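You operate a simulated robot arm through the tools that you are given. There is no shell and no other tool. Be economical: measure what you need, move in short steps, check, and stop when the job is done.

You are at the controls of a simulated robot arm. One attempt, no reset.

## Task
Stand the green cup on the white saucer and pour in about 80 ml of iced tea.
Fine: lay the jug's lid on the table while you pour; the jug goes back with its lid on.

The check looks at the end state, three seconds after you hand in, the way a careful person would. Anything else that was tipped, shoved, dropped, spilled or broken makes it a failure. Lids that push on must go on centred and level and be pressed home; caps that screw on are set level and turned clockwise until they are tight.

## Robot
A 6-joint arm with a two-finger parallel gripper, fixed in place. Base frame: the origin is at the foot of the arm, x ahead of it, y to its left, z up; the work surface is at about z = 0.74. Lengths are in m, angles in degrees, forces in N, time in s.
With the tool pointing down near the work surface it reaches from about 0.14 to 0.74 m from the base axis. Its first joint turns from -166.0 to 166.0 degrees. Payload 3.91 kg.
Tool frame: the origin (TCP) lies between the finger pads and is the grasp point; the fingertips stand 0.03 m ahead of it; z points along the fingers, y is the line along which they close. The gripper opens to 0.11 m. The fingers are 0.02 m wide and 0.01 m thick; the gripper's body (0.048 by 0.112 m) begins 0.055 m behind the TCP.
Orientation is told as [roll, pitch, yaw] about the base's x, y, z axes, in that order, counted from this pose: with the fingers straight down and closing along the base's y, the tool's x points along the base's -x, its y along +y and its z along -z.

## Interface
- The arm moves only by the tool arm_command. Its arguments are lists of equal length, an entry for each row: "xyz": the shift along the tool's x, y, z in units of 400 mm (1.0 is 400 mm), a list of three; "angular": the turn, a rotation vector about the tool's x, y, z in units of 90 degrees (1.0 is 90 degrees), a list of three. In form: {"xyz": [[tx, ty, tz], ...], "angular": [[wx, wy, wz], ...]}. A call has 1 to 12 rows; each row is the pose to reach, as a shift and turn from the pose commanded when the call began, along the tool's axes at that moment. "gripper" is the opening, from 0 (shut) to 1 (fully open), set as the call begins (left out, the last holds). A call with a number of a shift or a turn outside -1 to 1 is refused whole. Each row takes 0.2 s and may step no farther than 0.05 m and 8.6 degrees from the row before; otherwise, or with a gripper value out of range, the whole call is refused. A pose out of reach is approached as far as the arm can. The call stops where the force on the tool passes 50 N (or 10 N more than at its start, if that is more) or the arm is blocked; 0.2 s more then pass. Each finger travels about 0.045 m/s and halts on what it meets, pressing with about 43 N; the grip force reading is that of the motor and also rises with nothing between the fingers. The clock runs only during rows and for 0.2 s after the last one: add rows that repeat a pose to give the fingers time. It gives the time, the measured TCP pose, the force on the tool (base axes), the opening and the grip force at its end, in the units of the frame above (readings bear some noise).
- Cameras (640 x 400 px; columns grow to the right, rows downward): "scene" is fixed at [0.2202, 0.4979, 1.4871]; the picture's right is [-0.89, -0.46, 0.00], its down [-0.29, 0.55, -0.78] and it looks along [0.36, -0.69, -0.63] (base axes); focal length 309 px, centre (320, 200). "wrist" rides on the gripper at [0.071, 0.022, -0.107] in the tool frame; the picture's right is [-0.29, 0.96, 0.00], its down [-0.76, -0.23, -0.61] and it looks along [-0.58, -0.18, 0.79] (tool axes); focal length 243 px, centre (320, 200). There is no depth. A picture from a camera that has moved, and an enlarged one, comes with that camera's place and axes in the base frame and with its lens.
- get_image(camera): a new picture of that camera. The clock stands still meanwhile.
- move_column(by): slides the trunk up (or, below 0, down) by that many m; the arm rides with it, the base frame stays. It gives what a move gives, with no picture.
- enlarge(camera, box): a new picture of the part [left, top, right, bottom] of that camera's present view, enlarged. The clock stands still meanwhile.
- close_job(): hands the job in; it is judged then, once.

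Work in short steps. Places have to be worked out from the pictures, the camera data and where the tool is seen: move nearer, look again, correct. Check each grasp and each placing, and mend what went wrong. You have 120 turns and 84 pictures in all, those below and enlarged ones among them. Open the gripper and draw the arm clear of the work before you hand the job in, unless the task says otherwise; then end with one line.

The tools are called after "Call:" as a command line: name --argument value ..., lists and objects as JSON in quotes. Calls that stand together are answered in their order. arm_command: Moves the arm, as the interface text tells. Its arguments: {"type":"object","properties":{"xyz":{"type":"array","items":{"type":"array","items":{"type":"number"}}},"angular":{"type":"array","items":{"type":"array","items":{"type":"number"}}},"gripper":{"type":"number"}},"required":["xyz","angular"]} The other tools are called the same way: move_column (by) slides the trunk up or down; get_image (camera) takes a picture; enlarge (camera, box) takes an enlarged picture of a part of a camera's view; close_job () hands the job in.

At the start:

```text
time: 0.0
position: [0.3659, -0.1926, 1.1902]
ee_rot: [-0.1, 0.0, 0.0]
contact_force: [1.0, -0.7, -0.1]
opening: 0.1101
finger_force: 0.1
trunk travel left (down, up): [-0.525, 0.065]
```

scene: 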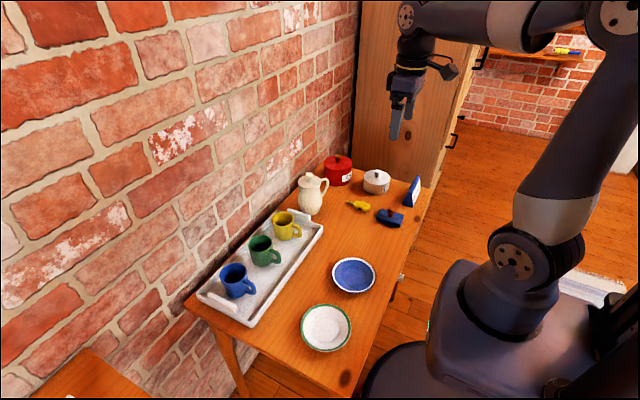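
wrist: 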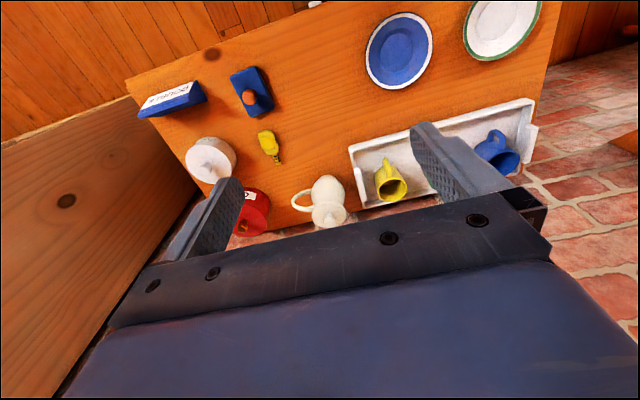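

I'll look closer at the table items before moving.

Call:
enlarge --camera "scene" --box '[180, 190, 340, 340]'

Call:
enlarge --camera "scene" --box '[280, 140, 440, 240]'

```text
2.67 times, centred on (260, 265) of scene
camera zoom: at [0.2202, 0.4979, 1.4871], right [-0.89, -0.46, 0.0], down [-0.29, 0.55, -0.78], along [0.36, -0.69, -0.63], focal length 824 px, centre (480, 27)
```

zoom: 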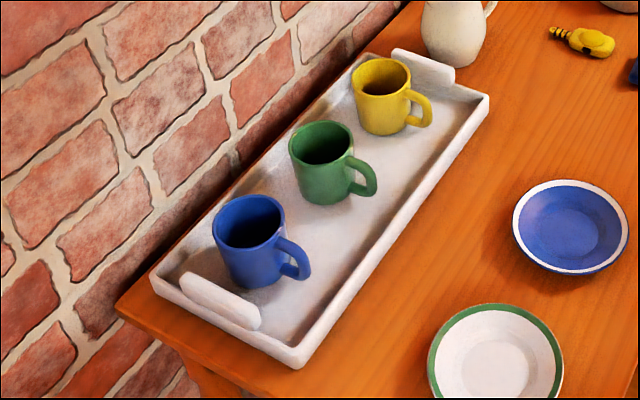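

```text
4.00 times, centred on (360, 190) of scene
camera zoom: at [0.2202, 0.4979, 1.4871], right [-0.89, -0.46, 0.0], down [-0.29, 0.55, -0.78], along [0.36, -0.69, -0.63], focal length 1237 px, centre (160, 240)
```

zoom: 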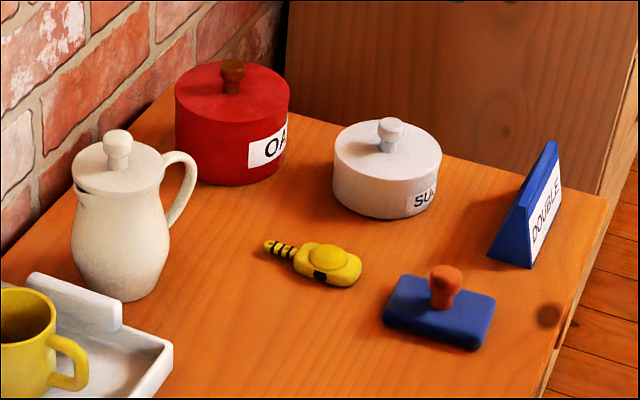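

I'll look at the same things from the wrist camera, enlarged, to read the sign and get the jug's layout.

Call:
enlarge --camera "wrist" --box '[130, 60, 290, 160]'

Call:
enlarge --camera "wrist" --box '[230, 130, 390, 230]'

```text
4.00 times, centred on (210, 110) of wrist
camera zoom: at [0.2937, -0.1702, 1.2982], right [0.29, 0.96, 0.0], down [0.76, -0.23, 0.61], along [0.58, -0.18, -0.79], focal length 970 px, centre (760, 560)
```

zoom: 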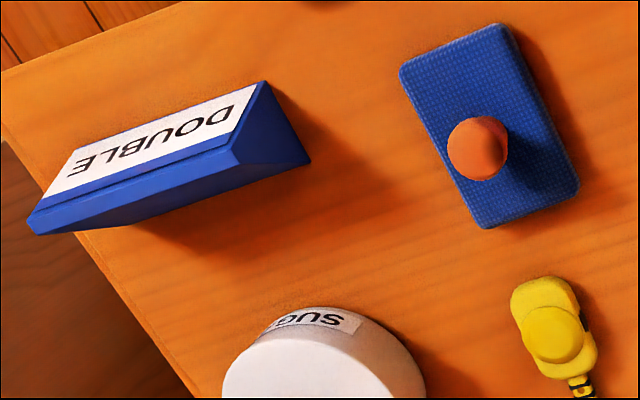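

```text
4.00 times, centred on (310, 180) of wrist
camera zoom: at [0.2937, -0.1702, 1.2982], right [0.29, 0.96, 0.0], down [0.76, -0.23, 0.61], along [0.58, -0.18, -0.79], focal length 970 px, centre (360, 280)
```

zoom: 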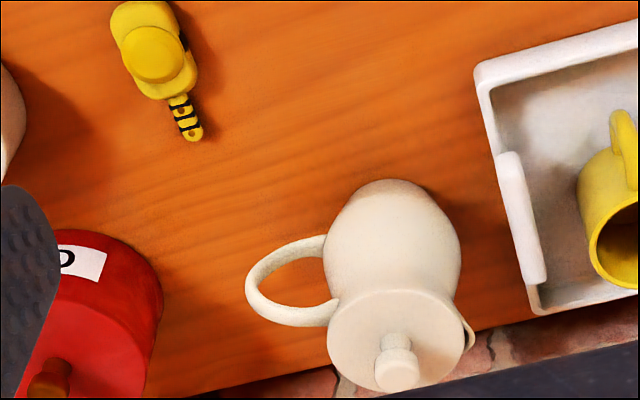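

The sign says only DOUBLE. The jug is near (0.66,-0.26) with its handle toward -y and spout toward +y. The green cup is near (0.66,0.02) with its handle toward -x. I'm moving above and in front of the green cup for a closer look.

Call:
arm_command --xyz '[[-0.0731, 0.0675, 0.0594], [-0.1462, 0.135, 0.1188], [-0.2193, 0.2025, 0.1782], [-0.2924, 0.27, 0.2376], [-0.3655, 0.3375, 0.297], [-0.4386, 0.405, 0.3564], [-0.5117, 0.4725, 0.4158], [-0.585, 0.54, 0.475], [-0.585, 0.54, 0.475]]' --angular '[[0, 0, 0], [0, 0, 0], [0, 0, 0], [0, 0, 0], [0, 0, 0], [0, 0, 0], [0, 0, 0], [0, 0, 0], [0, 0, 0]]' --gripper 1

Call:
get_image --camera "wrist"

Call:
get_image --camera "scene"

```text
time: 2.0
position: [0.6004, 0.0246, 0.9991]
ee_rot: [-0.1, 0.0, 0.0]
contact_force: [-0.6, -0.4, 0.7]
opening: 0.1102
finger_force: 0.0
trunk travel left (down, up): [-0.525, 0.065]
```

```text
77 pictures are left
camera wrist: at [0.5296, 0.0463, 1.1072], right [0.29, 0.96, 0.0], down [0.76, -0.23, 0.61], along [0.58, -0.18, -0.79], focal length 243 px, centre (320, 200)
```

wrist: 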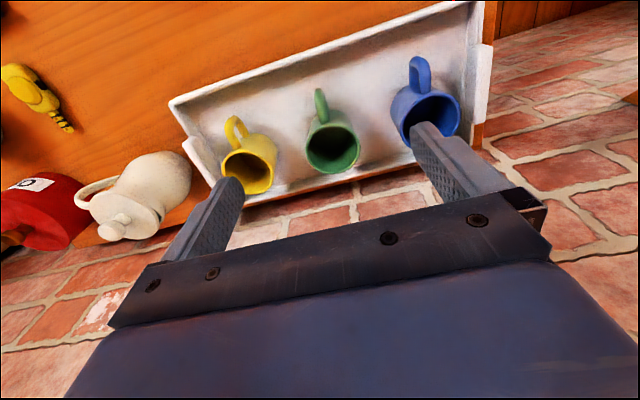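

```text
76 pictures are left
```

scene: 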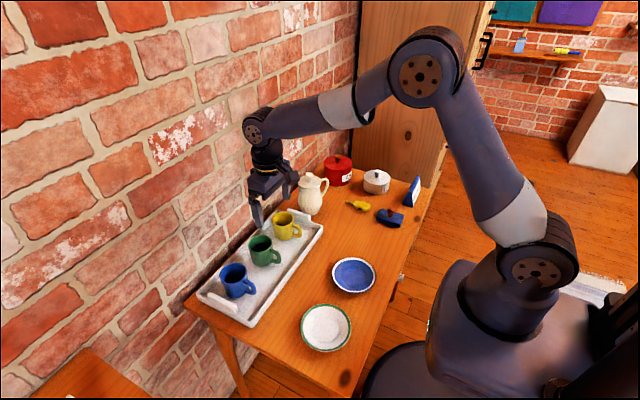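

The green cup's rim triangulates to about (0.667,0.021,0.813), roughly 7 cm across, with the handle straight toward -x. I'm moving over it and stopping with the fingertips just above the rim to check.

Call:
arm_command --xyz '[[-0.08, -0.004, 0.06], [-0.1665, -0.009, 0.12], [-0.1665, -0.009, 0.23], [-0.1665, -0.009, 0.34], [-0.1665, -0.009, 0.34]]' --angular '[[0, 0, 0], [0, 0, 0], [0, 0, 0], [0, 0, 0], [0, 0, 0]]'

Call:
get_image --camera "wrist"

Call:
enlarge --camera "scene" --box '[180, 180, 340, 280]'

```text
time: 3.2
position: [0.6672, 0.0202, 0.8636]
ee_rot: [0.1, -0.2, -0.1]
contact_force: [0.1, -0.2, 0.0]
opening: 0.1099
finger_force: 0.1
trunk travel left (down, up): [-0.525, 0.065]
```

```text
75 pictures are left
camera wrist: at [0.5957, 0.0418, 0.9714], right [0.29, 0.96, 0.0], down [0.76, -0.23, 0.61], along [0.58, -0.18, -0.79], focal length 243 px, centre (320, 200)
```

wrist: 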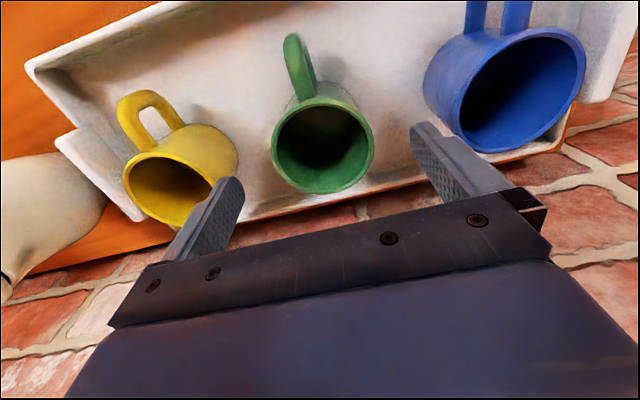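

```text
4.00 times, centred on (260, 230) of scene
camera zoom: at [0.2202, 0.4979, 1.4871], right [-0.89, -0.46, 0.0], down [-0.29, 0.55, -0.78], along [0.36, -0.69, -0.63], focal length 1237 px, centre (560, 80)
```

zoom: 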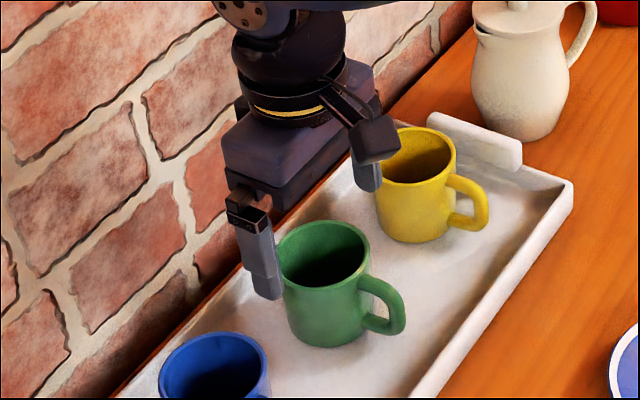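

The cup centre comes out at (0.665,0.0225), which matches. Descending straight around it to TCP z≈0.788.

Call:
arm_command --xyz '[[0.005, 0.006, 0.06], [0.005, 0.006, 0.12], [0.005, 0.006, 0.189], [0.005, 0.006, 0.189]]' --angular '[[0, 0, 0], [0, 0, 0], [0, 0, 0], [0, 0, 0]]'

Call:
get_image --camera "wrist"

```text
time: 4.2
position: [0.664, 0.0211, 0.7885]
ee_rot: [-0.1, 0.0, 0.0]
contact_force: [0.2, -0.4, 0.3]
opening: 0.1098
finger_force: 0.0
trunk travel left (down, up): [-0.525, 0.065]
```

```text
73 pictures are left
camera wrist: at [0.5926, 0.0439, 0.8964], right [0.29, 0.96, 0.0], down [0.76, -0.23, 0.61], along [0.58, -0.18, -0.79], focal length 243 px, centre (320, 200)
```

wrist: 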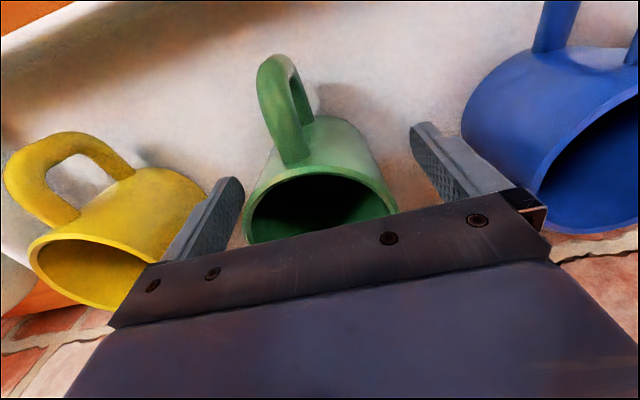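

The fingers straddle the cup and clear the neighbours. Closing the gripper.

Call:
arm_command --xyz '[[0, 0, 0], [0, 0, 0], [0, 0, 0], [0, 0, 0], [0, 0, 0], [0, 0, 0]]' --angular '[[0, 0, 0], [0, 0, 0], [0, 0, 0], [0, 0, 0], [0, 0, 0], [0, 0, 0]]' --gripper 0

Call:
enlarge --camera "scene" --box '[180, 180, 340, 280]'

Call:
enlarge --camera "scene" --box '[280, 250, 400, 370]'

```text
time: 5.6
position: [0.6636, 0.0232, 0.7884]
ee_rot: [0.0, 0.0, 0.0]
contact_force: [1.0, -0.9, 0.0]
opening: 0.0713
finger_force: 43.1
trunk travel left (down, up): [-0.525, 0.065]
```

```text
4.00 times, centred on (260, 230) of scene
camera zoom: at [0.2202, 0.4979, 1.4871], right [-0.89, -0.46, 0.0], down [-0.29, 0.55, -0.78], along [0.36, -0.69, -0.63], focal length 1237 px, centre (560, 80)
```

zoom: 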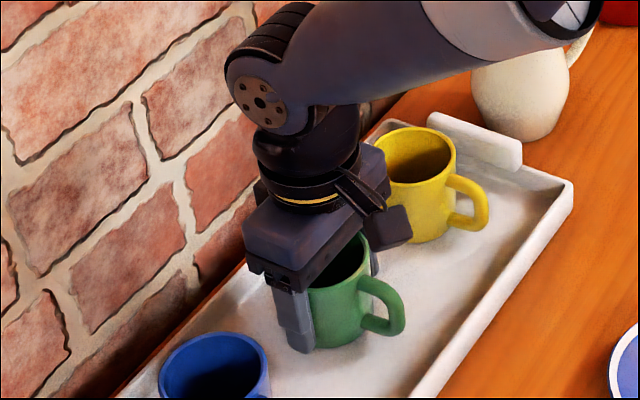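

```text
3.33 times, centred on (340, 310) of scene
camera zoom: at [0.2202, 0.4979, 1.4871], right [-0.89, -0.46, 0.0], down [-0.29, 0.55, -0.78], along [0.36, -0.69, -0.63], focal length 1031 px, centre (253, -167)
```

zoom: 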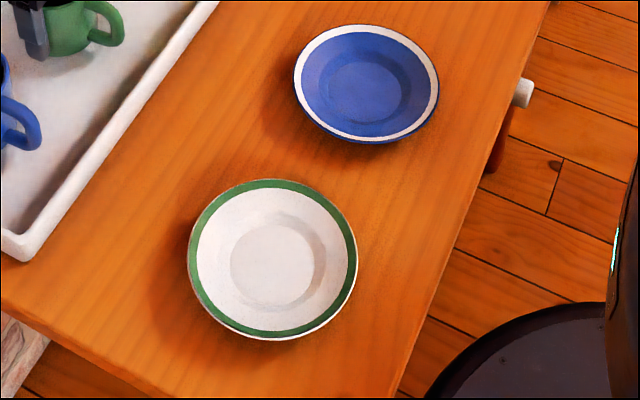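

The cup is gripped (opening 0.071). The saucer centre is about (0.390,0.134). I'm lifting straight up and then carrying it over the saucer at height.

Call:
arm_command --xyz '[[0, 0, -0.05], [0, 0, -0.15], [0, 0, -0.25], [0, 0, -0.35], [0.1, 0.04, -0.35], [0.2, 0.08, -0.35], [0.3, 0.12, -0.35], [0.4, 0.16, -0.35], [0.5, 0.2, -0.35], [0.6, 0.24, -0.35], [0.685, 0.277, -0.35], [0.685, 0.277, -0.35]]' --angular '[[0, 0, 0], [0, 0, 0], [0, 0, 0], [0, 0, 0], [0, 0, 0], [0, 0, 0], [0, 0, 0], [0, 0, 0], [0, 0, 0], [0, 0, 0], [0, 0, 0], [0, 0, 0]]' --gripper 0

Call:
get_image --camera "wrist"

Call:
get_image --camera "scene"

```text
time: 8.2
position: [0.3897, 0.1337, 0.929]
ee_rot: [0.0, 0.0, 0.0]
contact_force: [0.5, 0.1, -2.0]
opening: 0.0711
finger_force: 42.9
trunk travel left (down, up): [-0.525, 0.065]
```

```text
70 pictures are left
camera wrist: at [0.3177, 0.1559, 1.036], right [0.29, 0.96, 0.0], down [0.76, -0.23, 0.61], along [0.58, -0.18, -0.79], focal length 243 px, centre (320, 200)
```

wrist: 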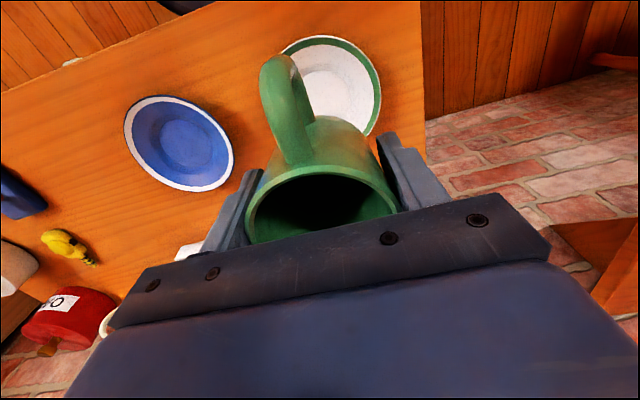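

```text
69 pictures are left
```

scene: 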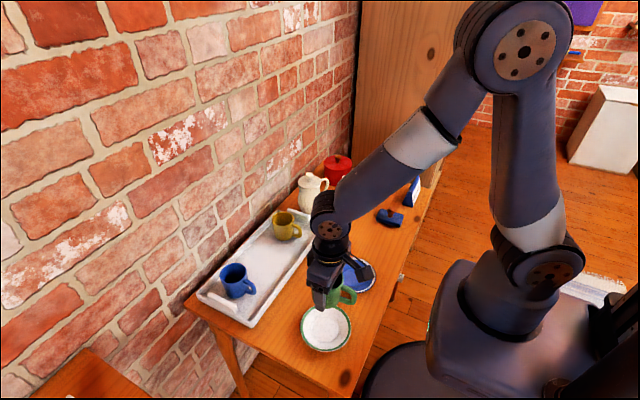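

The cup is over the saucer, and the wrist view confirms the saucer centre at about (0.391,0.133), radius 0.062. I'm lowering to just above it and checking.

Call:
arm_command --xyz '[[0, 0, 0.1], [0, 0, 0.2], [0, 0, 0.3], [0, 0, 0.32], [0, 0, 0.32]]' --angular '[[0, 0, 0], [0, 0, 0], [0, 0, 0], [0, 0, 0], [0, 0, 0]]' --gripper 0

Call:
get_image --camera "wrist"

Call:
enlarge --camera "scene" --box '[280, 250, 400, 370]'

```text
time: 9.4
position: [0.3901, 0.134, 0.801]
ee_rot: [0.0, -0.1, 0.0]
contact_force: [0.3, 0.0, -1.8]
opening: 0.071
finger_force: 42.9
trunk travel left (down, up): [-0.525, 0.065]
```

```text
68 pictures are left
camera wrist: at [0.3185, 0.1555, 0.9082], right [0.29, 0.96, 0.0], down [0.76, -0.23, 0.61], along [0.58, -0.18, -0.79], focal length 243 px, centre (320, 200)
```

wrist: 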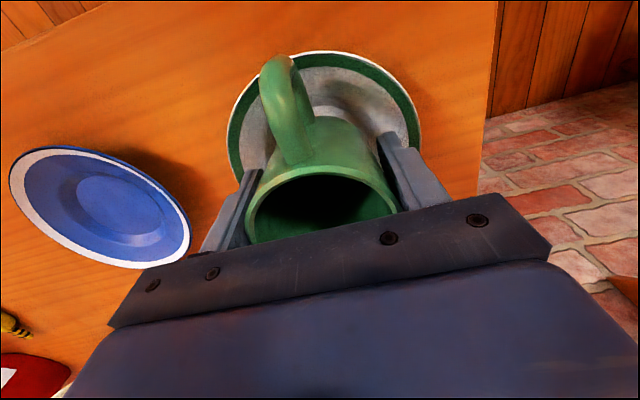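

```text
3.33 times, centred on (340, 310) of scene
camera zoom: at [0.2202, 0.4979, 1.4871], right [-0.89, -0.46, 0.0], down [-0.29, 0.55, -0.78], along [0.36, -0.69, -0.63], focal length 1031 px, centre (253, -167)
```

zoom: 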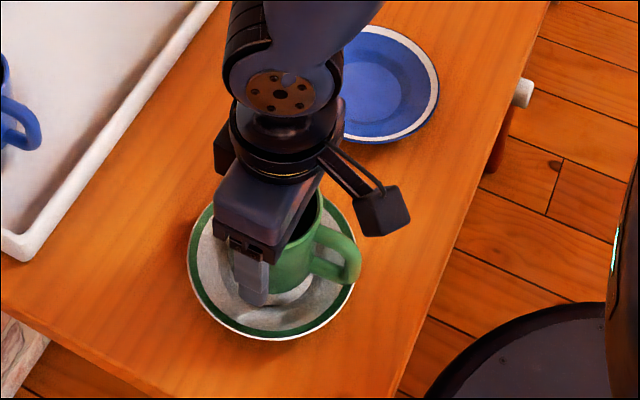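

The cup is centred on the well. I'm lowering in small steps and watching the force.

Call:
arm_command --xyz '[[0.001, 0.001, 0.005], [0.001, 0.001, 0.01], [0.001, 0.001, 0.015], [0.001, 0.001, 0.02]]' --angular '[[0, 0, 0], [0, 0, 0], [0, 0, 0], [0, 0, 0]]' --gripper 0

Call:
arm_command --xyz '[[0, 0, 0.003], [0, 0, 0.006], [0, 0, 0.009]]' --angular '[[0, 0, 0], [0, 0, 0], [0, 0, 0]]' --gripper 0

```text
time: 10.4
position: [0.389, 0.134, 0.7914]
ee_rot: [0.0, 0.0, 0.0]
contact_force: [0.0, 0.6, -3.1]
opening: 0.0712
finger_force: 42.8
trunk travel left (down, up): [-0.525, 0.065]
```

```text
time: 11.2
position: [0.39, 0.1352, 0.7894]
ee_rot: [0.2, -0.2, -0.1]
contact_force: [0.7, -0.5, 25.1]
opening: 0.0709
finger_force: 42.8
trunk travel left (down, up): [-0.525, 0.065]
```

Contact reads 25 N at z≈0.789. I'm easing up a touch to relieve it, then opening the fingers only slightly so they don't sweep the saucer rim.

Call:
arm_command --xyz '[[0, 0, -0.003], [0, 0, -0.003]]' --angular '[[0, 0, 0], [0, 0, 0]]' --gripper 0

Call:
arm_command --xyz '[[0, 0, 0], [0, 0, 0], [0, 0, 0]]' --angular '[[0, 0, 0], [0, 0, 0], [0, 0, 0]]' --gripper 0.77

Call:
arm_command --xyz '[[0, 0, -0.05], [0, 0, -0.1], [0, 0, -0.2], [0, 0, -0.3], [0, 0, -0.4], [0, 0, -0.4]]' --angular '[[0, 0, 0], [0, 0, 0], [0, 0, 0], [0, 0, 0], [0, 0, 0], [0, 0, 0]]' --gripper 0.77

Call:
get_image --camera "wrist"

Call:
enlarge --camera "scene" --box '[280, 250, 400, 370]'

```text
time: 11.8
position: [0.3893, 0.134, 0.79]
ee_rot: [0.0, 0.0, 0.1]
contact_force: [0.5, -0.9, 12.3]
opening: 0.0713
finger_force: 43.4
trunk travel left (down, up): [-0.525, 0.065]
```

```text
time: 12.6
position: [0.3902, 0.1351, 0.7898]
ee_rot: [0.0, 0.0, 0.0]
contact_force: [0.2, 3.2, 8.0]
opening: 0.0751
finger_force: 0.0
trunk travel left (down, up): [-0.525, 0.065]
```

```text
time: 14.0
position: [0.3895, 0.1348, 0.9491]
ee_rot: [0.1, 0.0, 0.0]
contact_force: [-0.2, -0.3, 0.1]
opening: 0.0849
finger_force: 0.1
trunk travel left (down, up): [-0.525, 0.065]
```

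```text
66 pictures are left
camera wrist: at [0.3173, 0.1557, 1.0576], right [0.29, 0.96, 0.0], down [0.76, -0.23, 0.61], along [0.58, -0.18, -0.79], focal length 243 px, centre (320, 200)
```

wrist: 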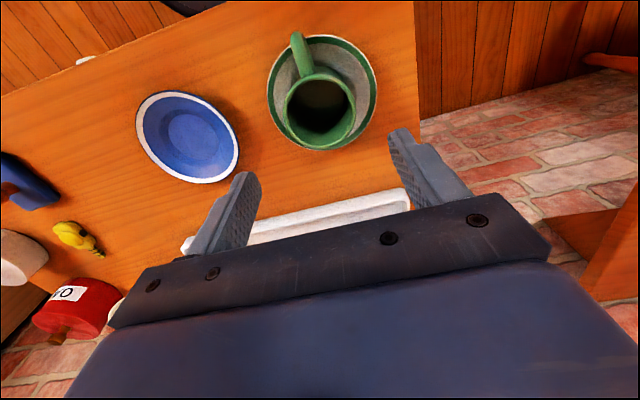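

```text
3.33 times, centred on (340, 310) of scene
camera zoom: at [0.2202, 0.4979, 1.4871], right [-0.89, -0.46, 0.0], down [-0.29, 0.55, -0.78], along [0.36, -0.69, -0.63], focal length 1031 px, centre (253, -167)
```

zoom: 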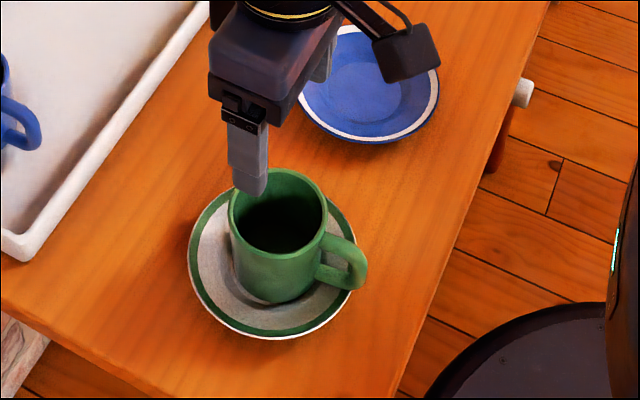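

The cup stands level in the saucer well. Now to the jug: I'm flying to a spot in front of and above its lid to look.

Call:
arm_command --xyz '[[0, 0, -0.1], [-0.0525, -0.0985, -0.11], [-0.105, -0.197, -0.12], [-0.1575, -0.2955, -0.12], [-0.21, -0.394, -0.12], [-0.2625, -0.4925, -0.12], [-0.315, -0.591, -0.12], [-0.3675, -0.6895, -0.12], [-0.42, -0.788, -0.12], [-0.4725, -0.8865, -0.12], [-0.525, -0.985, -0.12], [-0.525, -0.985, -0.12]]' --angular '[[0, 0, 0], [0, 0, 0], [0, 0, 0], [0, 0, 0], [0, 0, 0], [0, 0, 0], [0, 0, 0], [0, 0, 0], [0, 0, 0], [0, 0, 0], [0, 0, 0], [0, 0, 0]]' --gripper 0.5

Call:
get_image --camera "wrist"

Call:
enlarge --camera "scene" --box '[270, 130, 382, 200]'

```text
time: 16.6
position: [0.5992, -0.2603, 0.9989]
ee_rot: [0.0, 0.0, 0.1]
contact_force: [-0.1, 0.4, -0.3]
opening: 0.0552
finger_force: 0.1
trunk travel left (down, up): [-0.525, 0.065]
```

```text
64 pictures are left
camera wrist: at [0.5282, -0.2387, 1.1063], right [0.29, 0.96, 0.0], down [0.76, -0.23, 0.61], along [0.58, -0.18, -0.79], focal length 243 px, centre (320, 200)
```

wrist: 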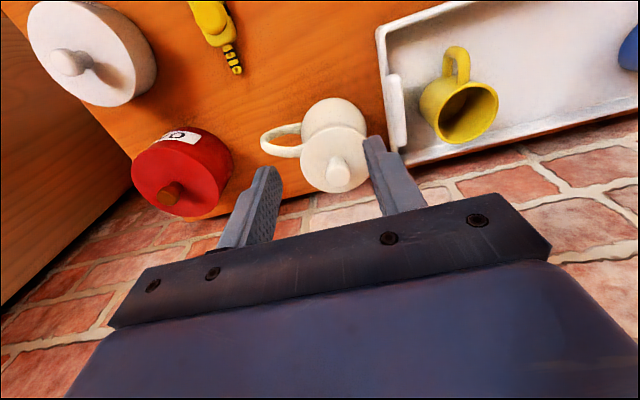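

```text
5.71 times, centred on (326, 165) of scene
camera zoom: at [0.2202, 0.4979, 1.4871], right [-0.89, -0.46, 0.0], down [-0.29, 0.55, -0.78], along [0.36, -0.69, -0.63], focal length 1767 px, centre (286, 400)
```

zoom: 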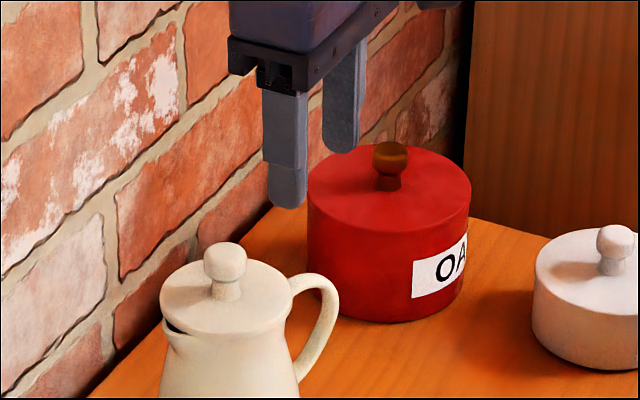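

The knob ball triangulates to (0.659,-0.258,~0.89), about 2.4 cm across. I'm moving over it and stopping with the fingertips near its top.

Call:
arm_command --xyz '[[-0.075, 0.003, 0.05], [-0.15, 0.005, 0.1], [-0.15, 0.005, 0.15], [-0.15, 0.005, 0.172], [-0.15, 0.005, 0.172]]' --angular '[[0, 0, 0], [0, 0, 0], [0, 0, 0], [0, 0, 0], [0, 0, 0]]' --gripper 0.5

Call:
get_image --camera "wrist"

Call:
enlarge --camera "scene" --box '[270, 140, 382, 210]'

```text
time: 17.8
position: [0.6594, -0.2565, 0.9298]
ee_rot: [0.0, 0.0, 0.0]
contact_force: [0.4, -0.2, 0.6]
opening: 0.0554
finger_force: 0.0
trunk travel left (down, up): [-0.525, 0.065]
```

```text
62 pictures are left
camera wrist: at [0.5881, -0.2358, 1.0366], right [0.29, 0.96, 0.0], down [0.76, -0.23, 0.61], along [0.58, -0.18, -0.79], focal length 243 px, centre (320, 200)
```

wrist: 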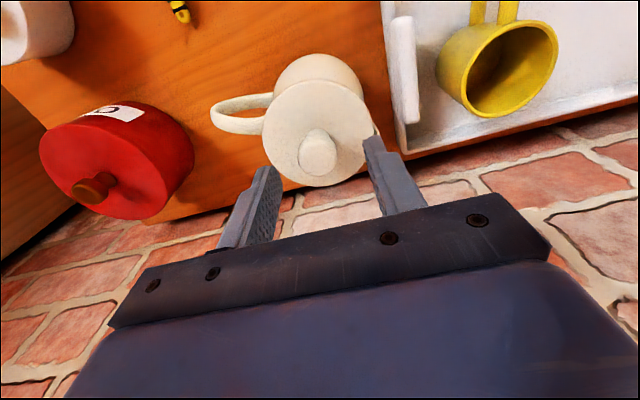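

```text
5.71 times, centred on (326, 175) of scene
camera zoom: at [0.2202, 0.4979, 1.4871], right [-0.89, -0.46, 0.0], down [-0.29, 0.55, -0.78], along [0.36, -0.69, -0.63], focal length 1767 px, centre (286, 343)
```

zoom: 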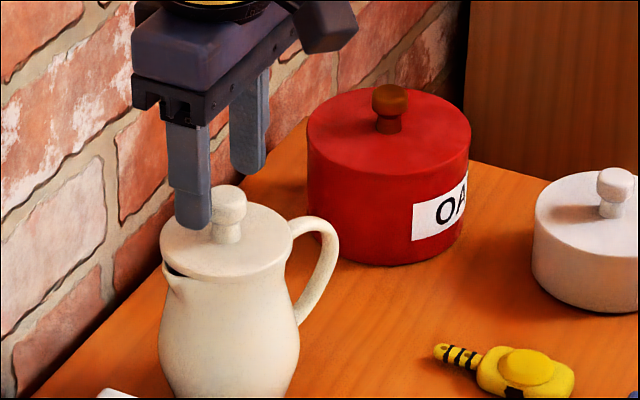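

The knob reads (0.659,-0.2594), so I adjust 3 mm in -y, descend to z=0.900 and close on it.

Call:
arm_command --xyz '[[0, -0.0075, 0.03], [0, -0.0075, 0.06], [0, -0.0075, 0.0745], [0, -0.0075, 0.0745]]' --angular '[[0, 0, 0], [0, 0, 0], [0, 0, 0], [0, 0, 0]]' --gripper 0.5

Call:
get_image --camera "wrist"

Call:
enlarge --camera "scene" --box '[270, 140, 382, 210]'

```text
time: 18.8
position: [0.6607, -0.2596, 0.9014]
ee_rot: [-0.2, 0.0, 0.0]
contact_force: [-0.2, -0.3, 10.6]
opening: 0.0549
finger_force: 0.1
trunk travel left (down, up): [-0.525, 0.065]
```

```text
60 pictures are left
camera wrist: at [0.5877, -0.2388, 1.0087], right [0.29, 0.96, 0.0], down [0.76, -0.23, 0.61], along [0.58, -0.18, -0.79], focal length 243 px, centre (320, 200)
```

wrist: 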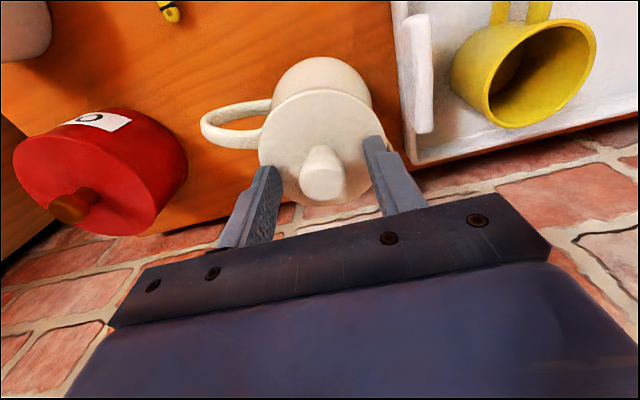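

```text
5.71 times, centred on (326, 175) of scene
camera zoom: at [0.2202, 0.4979, 1.4871], right [-0.89, -0.46, 0.0], down [-0.29, 0.55, -0.78], along [0.36, -0.69, -0.63], focal length 1767 px, centre (286, 343)
```

zoom: 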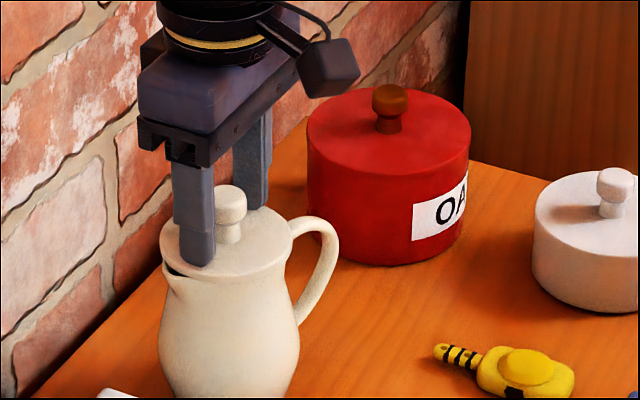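

The tips just touched the lid (10.6 N), so the lid top is at z≈0.871. I'm raising 4 mm and then closing on the knob.

Call:
arm_command --xyz '[[0, 0, -0.01], [0, 0, -0.01]]' --angular '[[0, 0, 0], [0, 0, 0]]' --gripper 0.5

Call:
arm_command --xyz '[[0, 0, 0], [0, 0, 0], [0, 0, 0], [0, 0, 0], [0, 0, 0]]' --angular '[[0, 0, 0], [0, 0, 0], [0, 0, 0], [0, 0, 0], [0, 0, 0]]' --gripper 0

```text
time: 19.4
position: [0.6597, -0.2603, 0.9031]
ee_rot: [0.0, 0.1, 0.0]
contact_force: [-0.2, 0.0, -0.4]
opening: 0.0551
finger_force: 0.1
trunk travel left (down, up): [-0.525, 0.065]
```

```text
time: 20.6
position: [0.6609, -0.2603, 0.9049]
ee_rot: [0.0, 0.0, 0.0]
contact_force: [0.3, -0.4, -0.3]
opening: 0.024
finger_force: 42.8
trunk travel left (down, up): [-0.525, 0.065]
```

The knob is held (opening 0.024); the seated grasp pose is (0.660,-0.260,0.904). Lifting slowly.

Call:
arm_command --xyz '[[0, 0, -0.005], [0, 0, -0.01], [0, 0, -0.02], [0, 0, -0.04], [0, 0, -0.07], [0, 0, -0.12], [0, 0, -0.18], [0, 0, -0.18]]' --angular '[[0, 0, 0], [0, 0, 0], [0, 0, 0], [0, 0, 0], [0, 0, 0], [0, 0, 0], [0, 0, 0], [0, 0, 0]]' --gripper 0

Call:
get_image --camera "wrist"

Call:
enlarge --camera "scene" --box '[250, 120, 410, 220]'

```text
time: 22.4
position: [0.6594, -0.2606, 0.977]
ee_rot: [0.0, 0.0, 0.0]
contact_force: [0.2, 0.2, -0.8]
opening: 0.0243
finger_force: 43.5
trunk travel left (down, up): [-0.525, 0.065]
```

```text
58 pictures are left
camera wrist: at [0.5881, -0.2392, 1.0836], right [0.29, 0.96, 0.0], down [0.76, -0.23, 0.61], along [0.58, -0.18, -0.79], focal length 243 px, centre (320, 200)
```

wrist: 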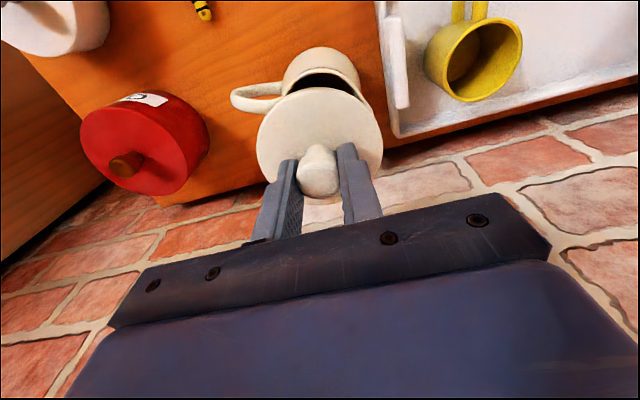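

```text
4.00 times, centred on (330, 170) of scene
camera zoom: at [0.2202, 0.4979, 1.4871], right [-0.89, -0.46, 0.0], down [-0.29, 0.55, -0.78], along [0.36, -0.69, -0.63], focal length 1237 px, centre (280, 320)
```

zoom: 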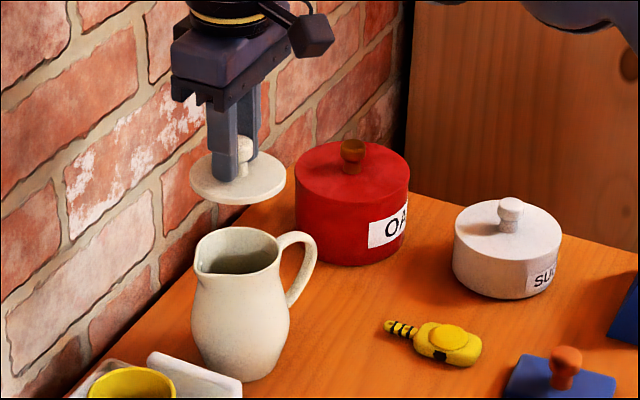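

The lid is off and level. I'll lay it on the clear table spot at about (0.49,-0.20), stopping a few cm above first.

Call:
arm_command --xyz '[[0.105, 0.0375, 0], [0.21, 0.075, 0], [0.315, 0.1125, 0], [0.4225, 0.15, 0], [0.4225, 0.15, 0.1], [0.4225, 0.15, 0.2], [0.4225, 0.15, 0.3], [0.4225, 0.15, 0.4], [0.4225, 0.15, 0.4]]' --angular '[[0, 0, 0], [0, 0, 0], [0, 0, 0], [0, 0, 0], [0, 0, 0], [0, 0, 0], [0, 0, 0], [0, 0, 0], [0, 0, 0]]' --gripper 0

Call:
enlarge --camera "scene" --box '[280, 170, 440, 270]'

```text
time: 24.4
position: [0.4908, -0.2007, 0.8156]
ee_rot: [0.1, 0.0, 0.1]
contact_force: [0.7, -0.5, -0.7]
opening: 0.024
finger_force: 42.4
trunk travel left (down, up): [-0.525, 0.065]
```

```text
4.00 times, centred on (360, 220) of scene
camera zoom: at [0.2202, 0.4979, 1.4871], right [-0.89, -0.46, 0.0], down [-0.29, 0.55, -0.78], along [0.36, -0.69, -0.63], focal length 1237 px, centre (160, 120)
```

zoom: 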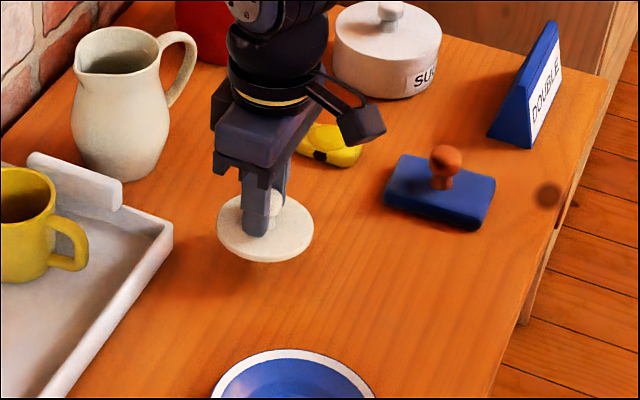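

The spot is clear. Lowering in small steps until it touches.

Call:
arm_command --xyz '[[0, 0, 0.01], [0, 0, 0.02], [0, 0, 0.03], [0, 0, 0.04], [0, 0, 0.045], [0, 0, 0.05]]' --angular '[[0, 0, 0], [0, 0, 0], [0, 0, 0], [0, 0, 0], [0, 0, 0], [0, 0, 0]]' --gripper 0

Call:
arm_command --xyz '[[0, 0, 0.005], [0, 0, 0.01]]' --angular '[[0, 0, 0], [0, 0, 0]]' --gripper 0

```text
time: 25.8
position: [0.4899, -0.2018, 0.7975]
ee_rot: [0.0, 0.0, 0.0]
contact_force: [-0.6, -0.3, -1.1]
opening: 0.0236
finger_force: 43.1
trunk travel left (down, up): [-0.525, 0.065]
```

```text
time: 26.4
position: [0.4918, -0.2017, 0.7923]
ee_rot: [0.0, 0.1, 0.0]
contact_force: [0.1, 0.1, -0.5]
opening: 0.0239
finger_force: 43.0
trunk travel left (down, up): [-0.525, 0.065]
```

Call:
arm_command --xyz '[[0, 0, 0.005], [0, 0, 0.01], [0, 0, 0.015]]' --angular '[[0, 0, 0], [0, 0, 0], [0, 0, 0]]' --gripper 0

Call:
enlarge --camera "scene" --box '[320, 190, 400, 240]'

```text
time: 27.2
position: [0.491, -0.1999, 0.7868]
ee_rot: [0.1, 0.0, 0.0]
contact_force: [-0.1, -0.6, -0.2]
opening: 0.0242
finger_force: 42.9
trunk travel left (down, up): [-0.525, 0.065]
```

```text
8.00 times, centred on (360, 215) of scene
camera zoom: at [0.2202, 0.4979, 1.4871], right [-0.89, -0.46, 0.0], down [-0.29, 0.55, -0.78], along [0.36, -0.69, -0.63], focal length 2474 px, centre (0, 80)
```

zoom: 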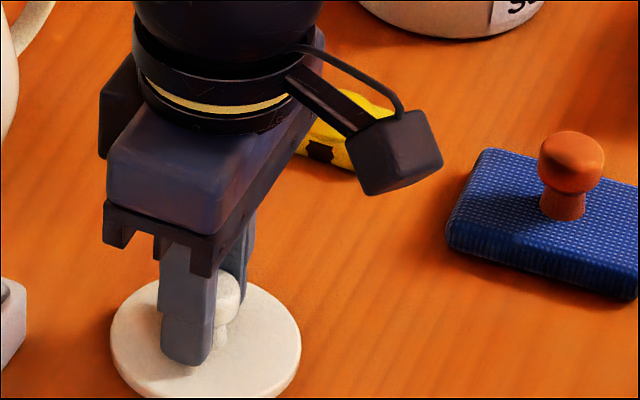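

Close to the table now (z 0.787). Continuing in 2 mm steps.

Call:
arm_command --xyz '[[0, 0, 0.005], [0, 0, 0.01]]' --angular '[[0, 0, 0], [0, 0, 0]]' --gripper 0

Call:
arm_command --xyz '[[0, 0, 0.004], [0, 0, 0.007]]' --angular '[[0, 0, 0], [0, 0, 0]]' --gripper 0

```text
time: 27.8
position: [0.4907, -0.1995, 0.7848]
ee_rot: [0.0, -0.3, -0.1]
contact_force: [-3.1, 3.6, 30.6]
opening: 0.0241
finger_force: 43.2
trunk travel left (down, up): [-0.525, 0.065]
```

```text
time: 28.6
position: [0.4905, -0.1996, 0.7835]
ee_rot: [-0.3, -0.4, -0.1]
contact_force: [-8.9, 7.0, 25.6]
opening: 0.024
finger_force: 43.3
trunk travel left (down, up): [-0.525, 0.065]
stopped in row 2: the force on the tool passed its limit (the readings are from after the stop); the commanded pose is now the measured one
```

The lid rests on the table. Opening to release and lifting away.

Call:
arm_command --xyz '[[0, 0, -0.004], [0, 0, -0.004], [0, 0, -0.004], [0, 0, -0.004]]' --angular '[[0, 0, 0], [0, 0, 0], [0, 0, 0], [0, 0, 0]]' --gripper 0.5

Call:
arm_command --xyz '[[0, 0, -0.08], [0, 0, -0.18], [0, 0, -0.3], [0, 0, -0.42], [0, 0, -0.54], [0, 0, -0.54]]' --angular '[[0, 0, 0], [0, 0, 0], [0, 0, 0], [0, 0, 0], [0, 0, 0], [0, 0, 0]]' --gripper 1

Call:
get_image --camera "wrist"

Call:
enlarge --camera "scene" --box '[270, 160, 398, 240]'

```text
time: 29.6
position: [0.4919, -0.2009, 0.7828]
ee_rot: [-0.2, -0.5, 0.0]
contact_force: [3.0, -3.6, 10.1]
opening: 0.0522
finger_force: 0.0
trunk travel left (down, up): [-0.525, 0.065]
```

```text
time: 31.0
position: [0.4908, -0.2019, 1.0004]
ee_rot: [-0.1, -0.3, 0.0]
contact_force: [0.0, -0.5, -0.2]
opening: 0.1101
finger_force: 0.1
trunk travel left (down, up): [-0.525, 0.065]
```

```text
54 pictures are left
camera wrist: at [0.4192, -0.1788, 1.1065], right [0.29, 0.96, 0.0], down [0.76, -0.23, 0.61], along [0.59, -0.18, -0.79], focal length 243 px, centre (320, 200)
```

wrist: 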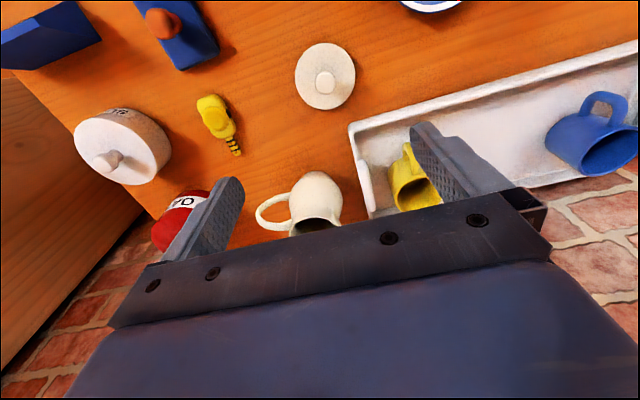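

```text
5.00 times, centred on (334, 200) of scene
camera zoom: at [0.2202, 0.4979, 1.4871], right [-0.89, -0.46, 0.0], down [-0.29, 0.55, -0.78], along [0.36, -0.69, -0.63], focal length 1546 px, centre (250, 200)
```

zoom: 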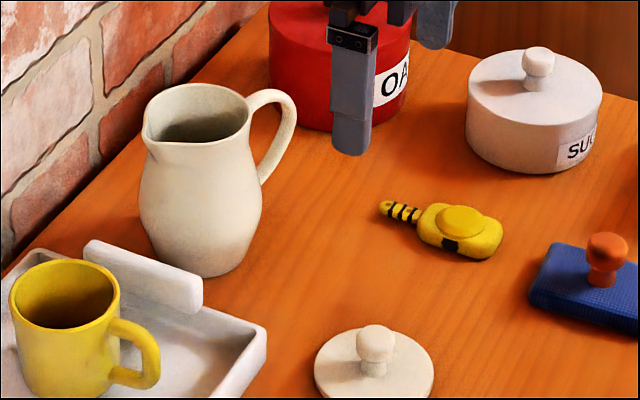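

The jug is open with its spout toward +y. I plan to grip it from above at the bulge, with the fingers closing perpendicular to the handle/spout plane and the camera on the handle side. I'm moving above the jug at z=1.0 while yawing +75°.

Call:
arm_command --xyz '[[-0.0423, -0.0145, 0], [-0.0845, -0.029, 0], [-0.1268, -0.0435, 0], [-0.169, -0.058, 0], [-0.2113, -0.0725, 0], [-0.2535, -0.087, 0], [-0.2958, -0.1015, 0], [-0.338, -0.116, 0], [-0.3803, -0.1305, 0], [-0.4225, -0.145, 0], [-0.4225, -0.145, 0]]' --angular '[[0, 0.003, -0.0833], [0, 0.003, -0.1667], [0, 0.003, -0.25], [0, 0.003, -0.3333], [0, 0.003, -0.4167], [0, 0.003, -0.5], [0, 0.003, -0.5833], [0, 0.003, -0.6667], [0, 0.003, -0.75], [0, 0.003, -0.8333], [0, 0.003, -0.8333]]' --gripper 1

Call:
get_image --camera "wrist"

Call:
get_image --camera "scene"

```text
time: 33.4
position: [0.6612, -0.2582, 1.0002]
ee_rot: [-0.1, 0.2, 75.1]
contact_force: [0.9, 0.0, -0.6]
opening: 0.1101
finger_force: 0.1
trunk travel left (down, up): [-0.525, 0.065]
```

```text
52 pictures are left
camera wrist: at [0.6215, -0.3207, 1.1074], right [-0.85, 0.53, 0.0], down [0.42, 0.68, 0.61], along [0.32, 0.51, -0.8], focal length 243 px, centre (320, 200)
```

wrist: 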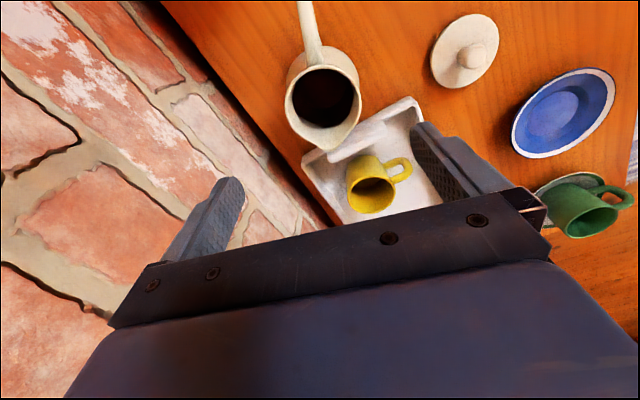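

```text
51 pictures are left
```

scene: 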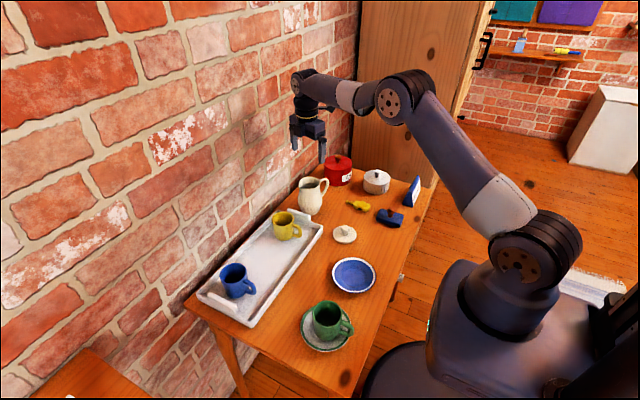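

The yaw was reachable. Enlarging the jug to see its orientation and the tea level.

Call:
enlarge --camera "wrist" --box '[260, 0, 400, 165]'

```text
2.42 times, centred on (330, 82) of wrist
camera zoom: at [0.6215, -0.3207, 1.1074], right [-0.85, 0.53, 0.0], down [0.42, 0.68, 0.61], along [0.32, 0.51, -0.8], focal length 588 px, centre (296, 485)
```

zoom: 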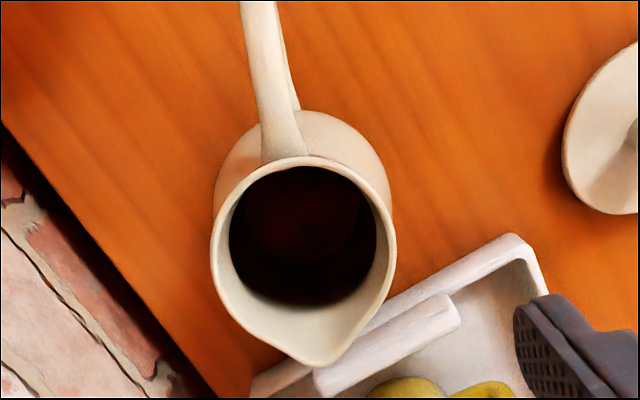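

The spout direction is about 66.5° and the jug axis about (0.659,-0.260). The tea surface sits near z≈0.815. I'm turning back 8.6°, centring and descending to z=0.88.

Call:
arm_command --xyz '[[0.0057, 0.0042, 0.0], [0.0057, 0.0042, 0.1], [0.0057, 0.0042, 0.2], [0.0057, 0.0042, 0.3], [0.0057, 0.0042, 0.3]]' --angular '[[0, 0, 0.094], [0, 0, 0.094], [0, 0, 0.094], [0, 0, 0.094], [0, 0, 0.094]]' --gripper 1

Call:
get_image --camera "wrist"

Call:
enlarge --camera "scene" --box '[260, 130, 388, 230]'

```text
time: 34.6
position: [0.66, -0.2607, 0.8792]
ee_rot: [-0.2, 0.2, 66.6]
contact_force: [0.0, 0.4, -0.1]
opening: 0.1101
finger_force: 0.1
trunk travel left (down, up): [-0.525, 0.065]
```

```text
49 pictures are left
camera wrist: at [0.61, -0.317, 0.9876], right [-0.76, 0.65, 0.0], down [0.51, 0.61, 0.61], along [0.39, 0.46, -0.8], focal length 243 px, centre (320, 200)
```

wrist: 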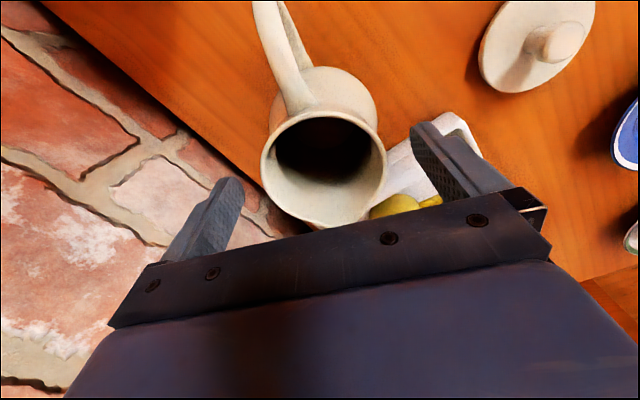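

```text
4.00 times, centred on (324, 180) of scene
camera zoom: at [0.2202, 0.4979, 1.4871], right [-0.89, -0.46, 0.0], down [-0.29, 0.55, -0.78], along [0.36, -0.69, -0.63], focal length 1237 px, centre (304, 280)
```

zoom: 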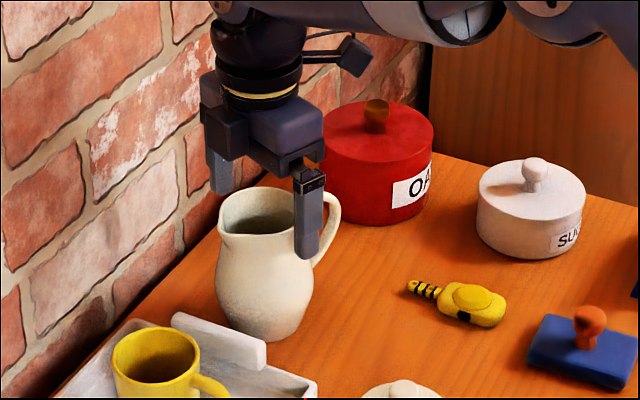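

Centred within a few mm. I'm descending to z≈0.812 (gripper body just above the rim, fingertips at the bulge) before closing.

Call:
arm_command --xyz '[[0, 0, 0.04], [0, 0, 0.08], [0, 0, 0.12], [0, 0, 0.15], [0, 0, 0.168], [0, 0, 0.168]]' --angular '[[0, 0, 0], [0, 0, 0], [0, 0, 0], [0, 0, 0], [0, 0, 0], [0, 0, 0]]' --gripper 1

Call:
enlarge --camera "scene" --box '[270, 140, 366, 215]'

```text
time: 36.0
position: [0.6581, -0.2618, 0.8126]
ee_rot: [-0.2, 0.3, 66.6]
contact_force: [-0.1, -1.3, -0.3]
opening: 0.1099
finger_force: 0.1
trunk travel left (down, up): [-0.525, 0.065]
```

```text
5.33 times, centred on (318, 178) of scene
camera zoom: at [0.2202, 0.4979, 1.4871], right [-0.89, -0.46, 0.0], down [-0.29, 0.55, -0.78], along [0.36, -0.69, -0.63], focal length 1649 px, centre (331, 320)
```

zoom: 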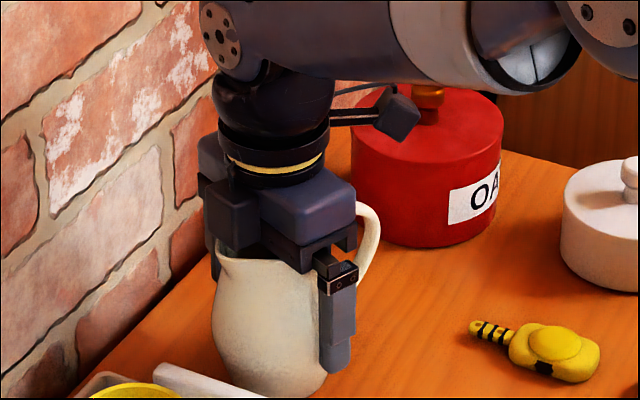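

No contact yet and the geometry looks right. Closing on the jug.

Call:
arm_command --xyz '[[0, 0, 0], [0, 0, 0], [0, 0, 0], [0, 0, 0], [0, 0, 0]]' --angular '[[0, 0, 0], [0, 0, 0], [0, 0, 0], [0, 0, 0], [0, 0, 0]]' --gripper 0

Call:
enlarge --camera "scene" --box '[270, 140, 366, 215]'

```text
time: 37.2
position: [0.6589, -0.2615, 0.8126]
ee_rot: [-0.2, 0.1, 66.6]
contact_force: [-1.8, 1.3, 0.4]
opening: 0.0902
finger_force: 42.7
trunk travel left (down, up): [-0.525, 0.065]
```

```text
5.33 times, centred on (318, 178) of scene
camera zoom: at [0.2202, 0.4979, 1.4871], right [-0.89, -0.46, 0.0], down [-0.29, 0.55, -0.78], along [0.36, -0.69, -0.63], focal length 1649 px, centre (331, 320)
```

zoom: 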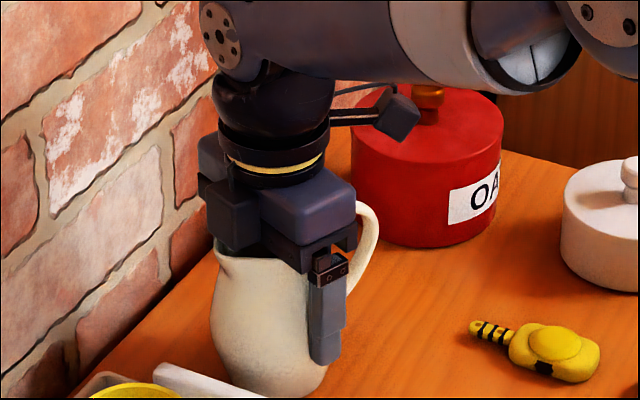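

Gripped at 0.090. The parked grasp pose is (0.6585,-0.2615,0.8126), yaw 66.6°. Lifting a little to test the hold.

Call:
arm_command --xyz '[[0, 0, -0.005], [0, 0, -0.015], [0, 0, -0.03], [0, 0, -0.05], [0, 0, -0.05], [0, 0, -0.05]]' --angular '[[0, 0, 0], [0, 0, 0], [0, 0, 0], [0, 0, 0], [0, 0, 0], [0, 0, 0]]' --gripper 0

Call:
enlarge --camera "scene" --box '[270, 140, 366, 215]'

```text
time: 38.6
position: [0.6595, -0.2602, 0.832]
ee_rot: [-0.2, 0.2, 66.6]
contact_force: [-0.6, -0.6, -4.5]
opening: 0.0903
finger_force: 42.9
trunk travel left (down, up): [-0.525, 0.065]
```

```text
5.33 times, centred on (318, 178) of scene
camera zoom: at [0.2202, 0.4979, 1.4871], right [-0.89, -0.46, 0.0], down [-0.29, 0.55, -0.78], along [0.36, -0.69, -0.63], focal length 1649 px, centre (331, 320)
```

zoom: 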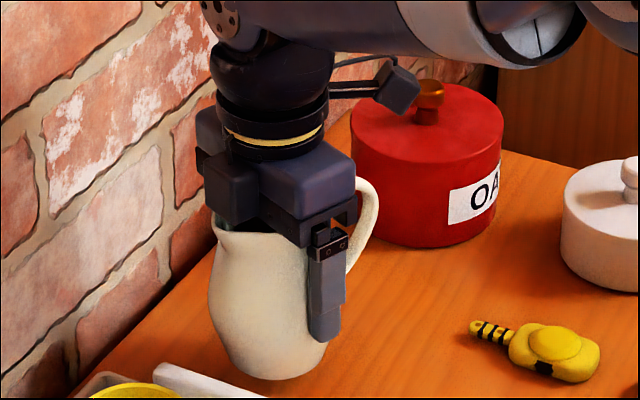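

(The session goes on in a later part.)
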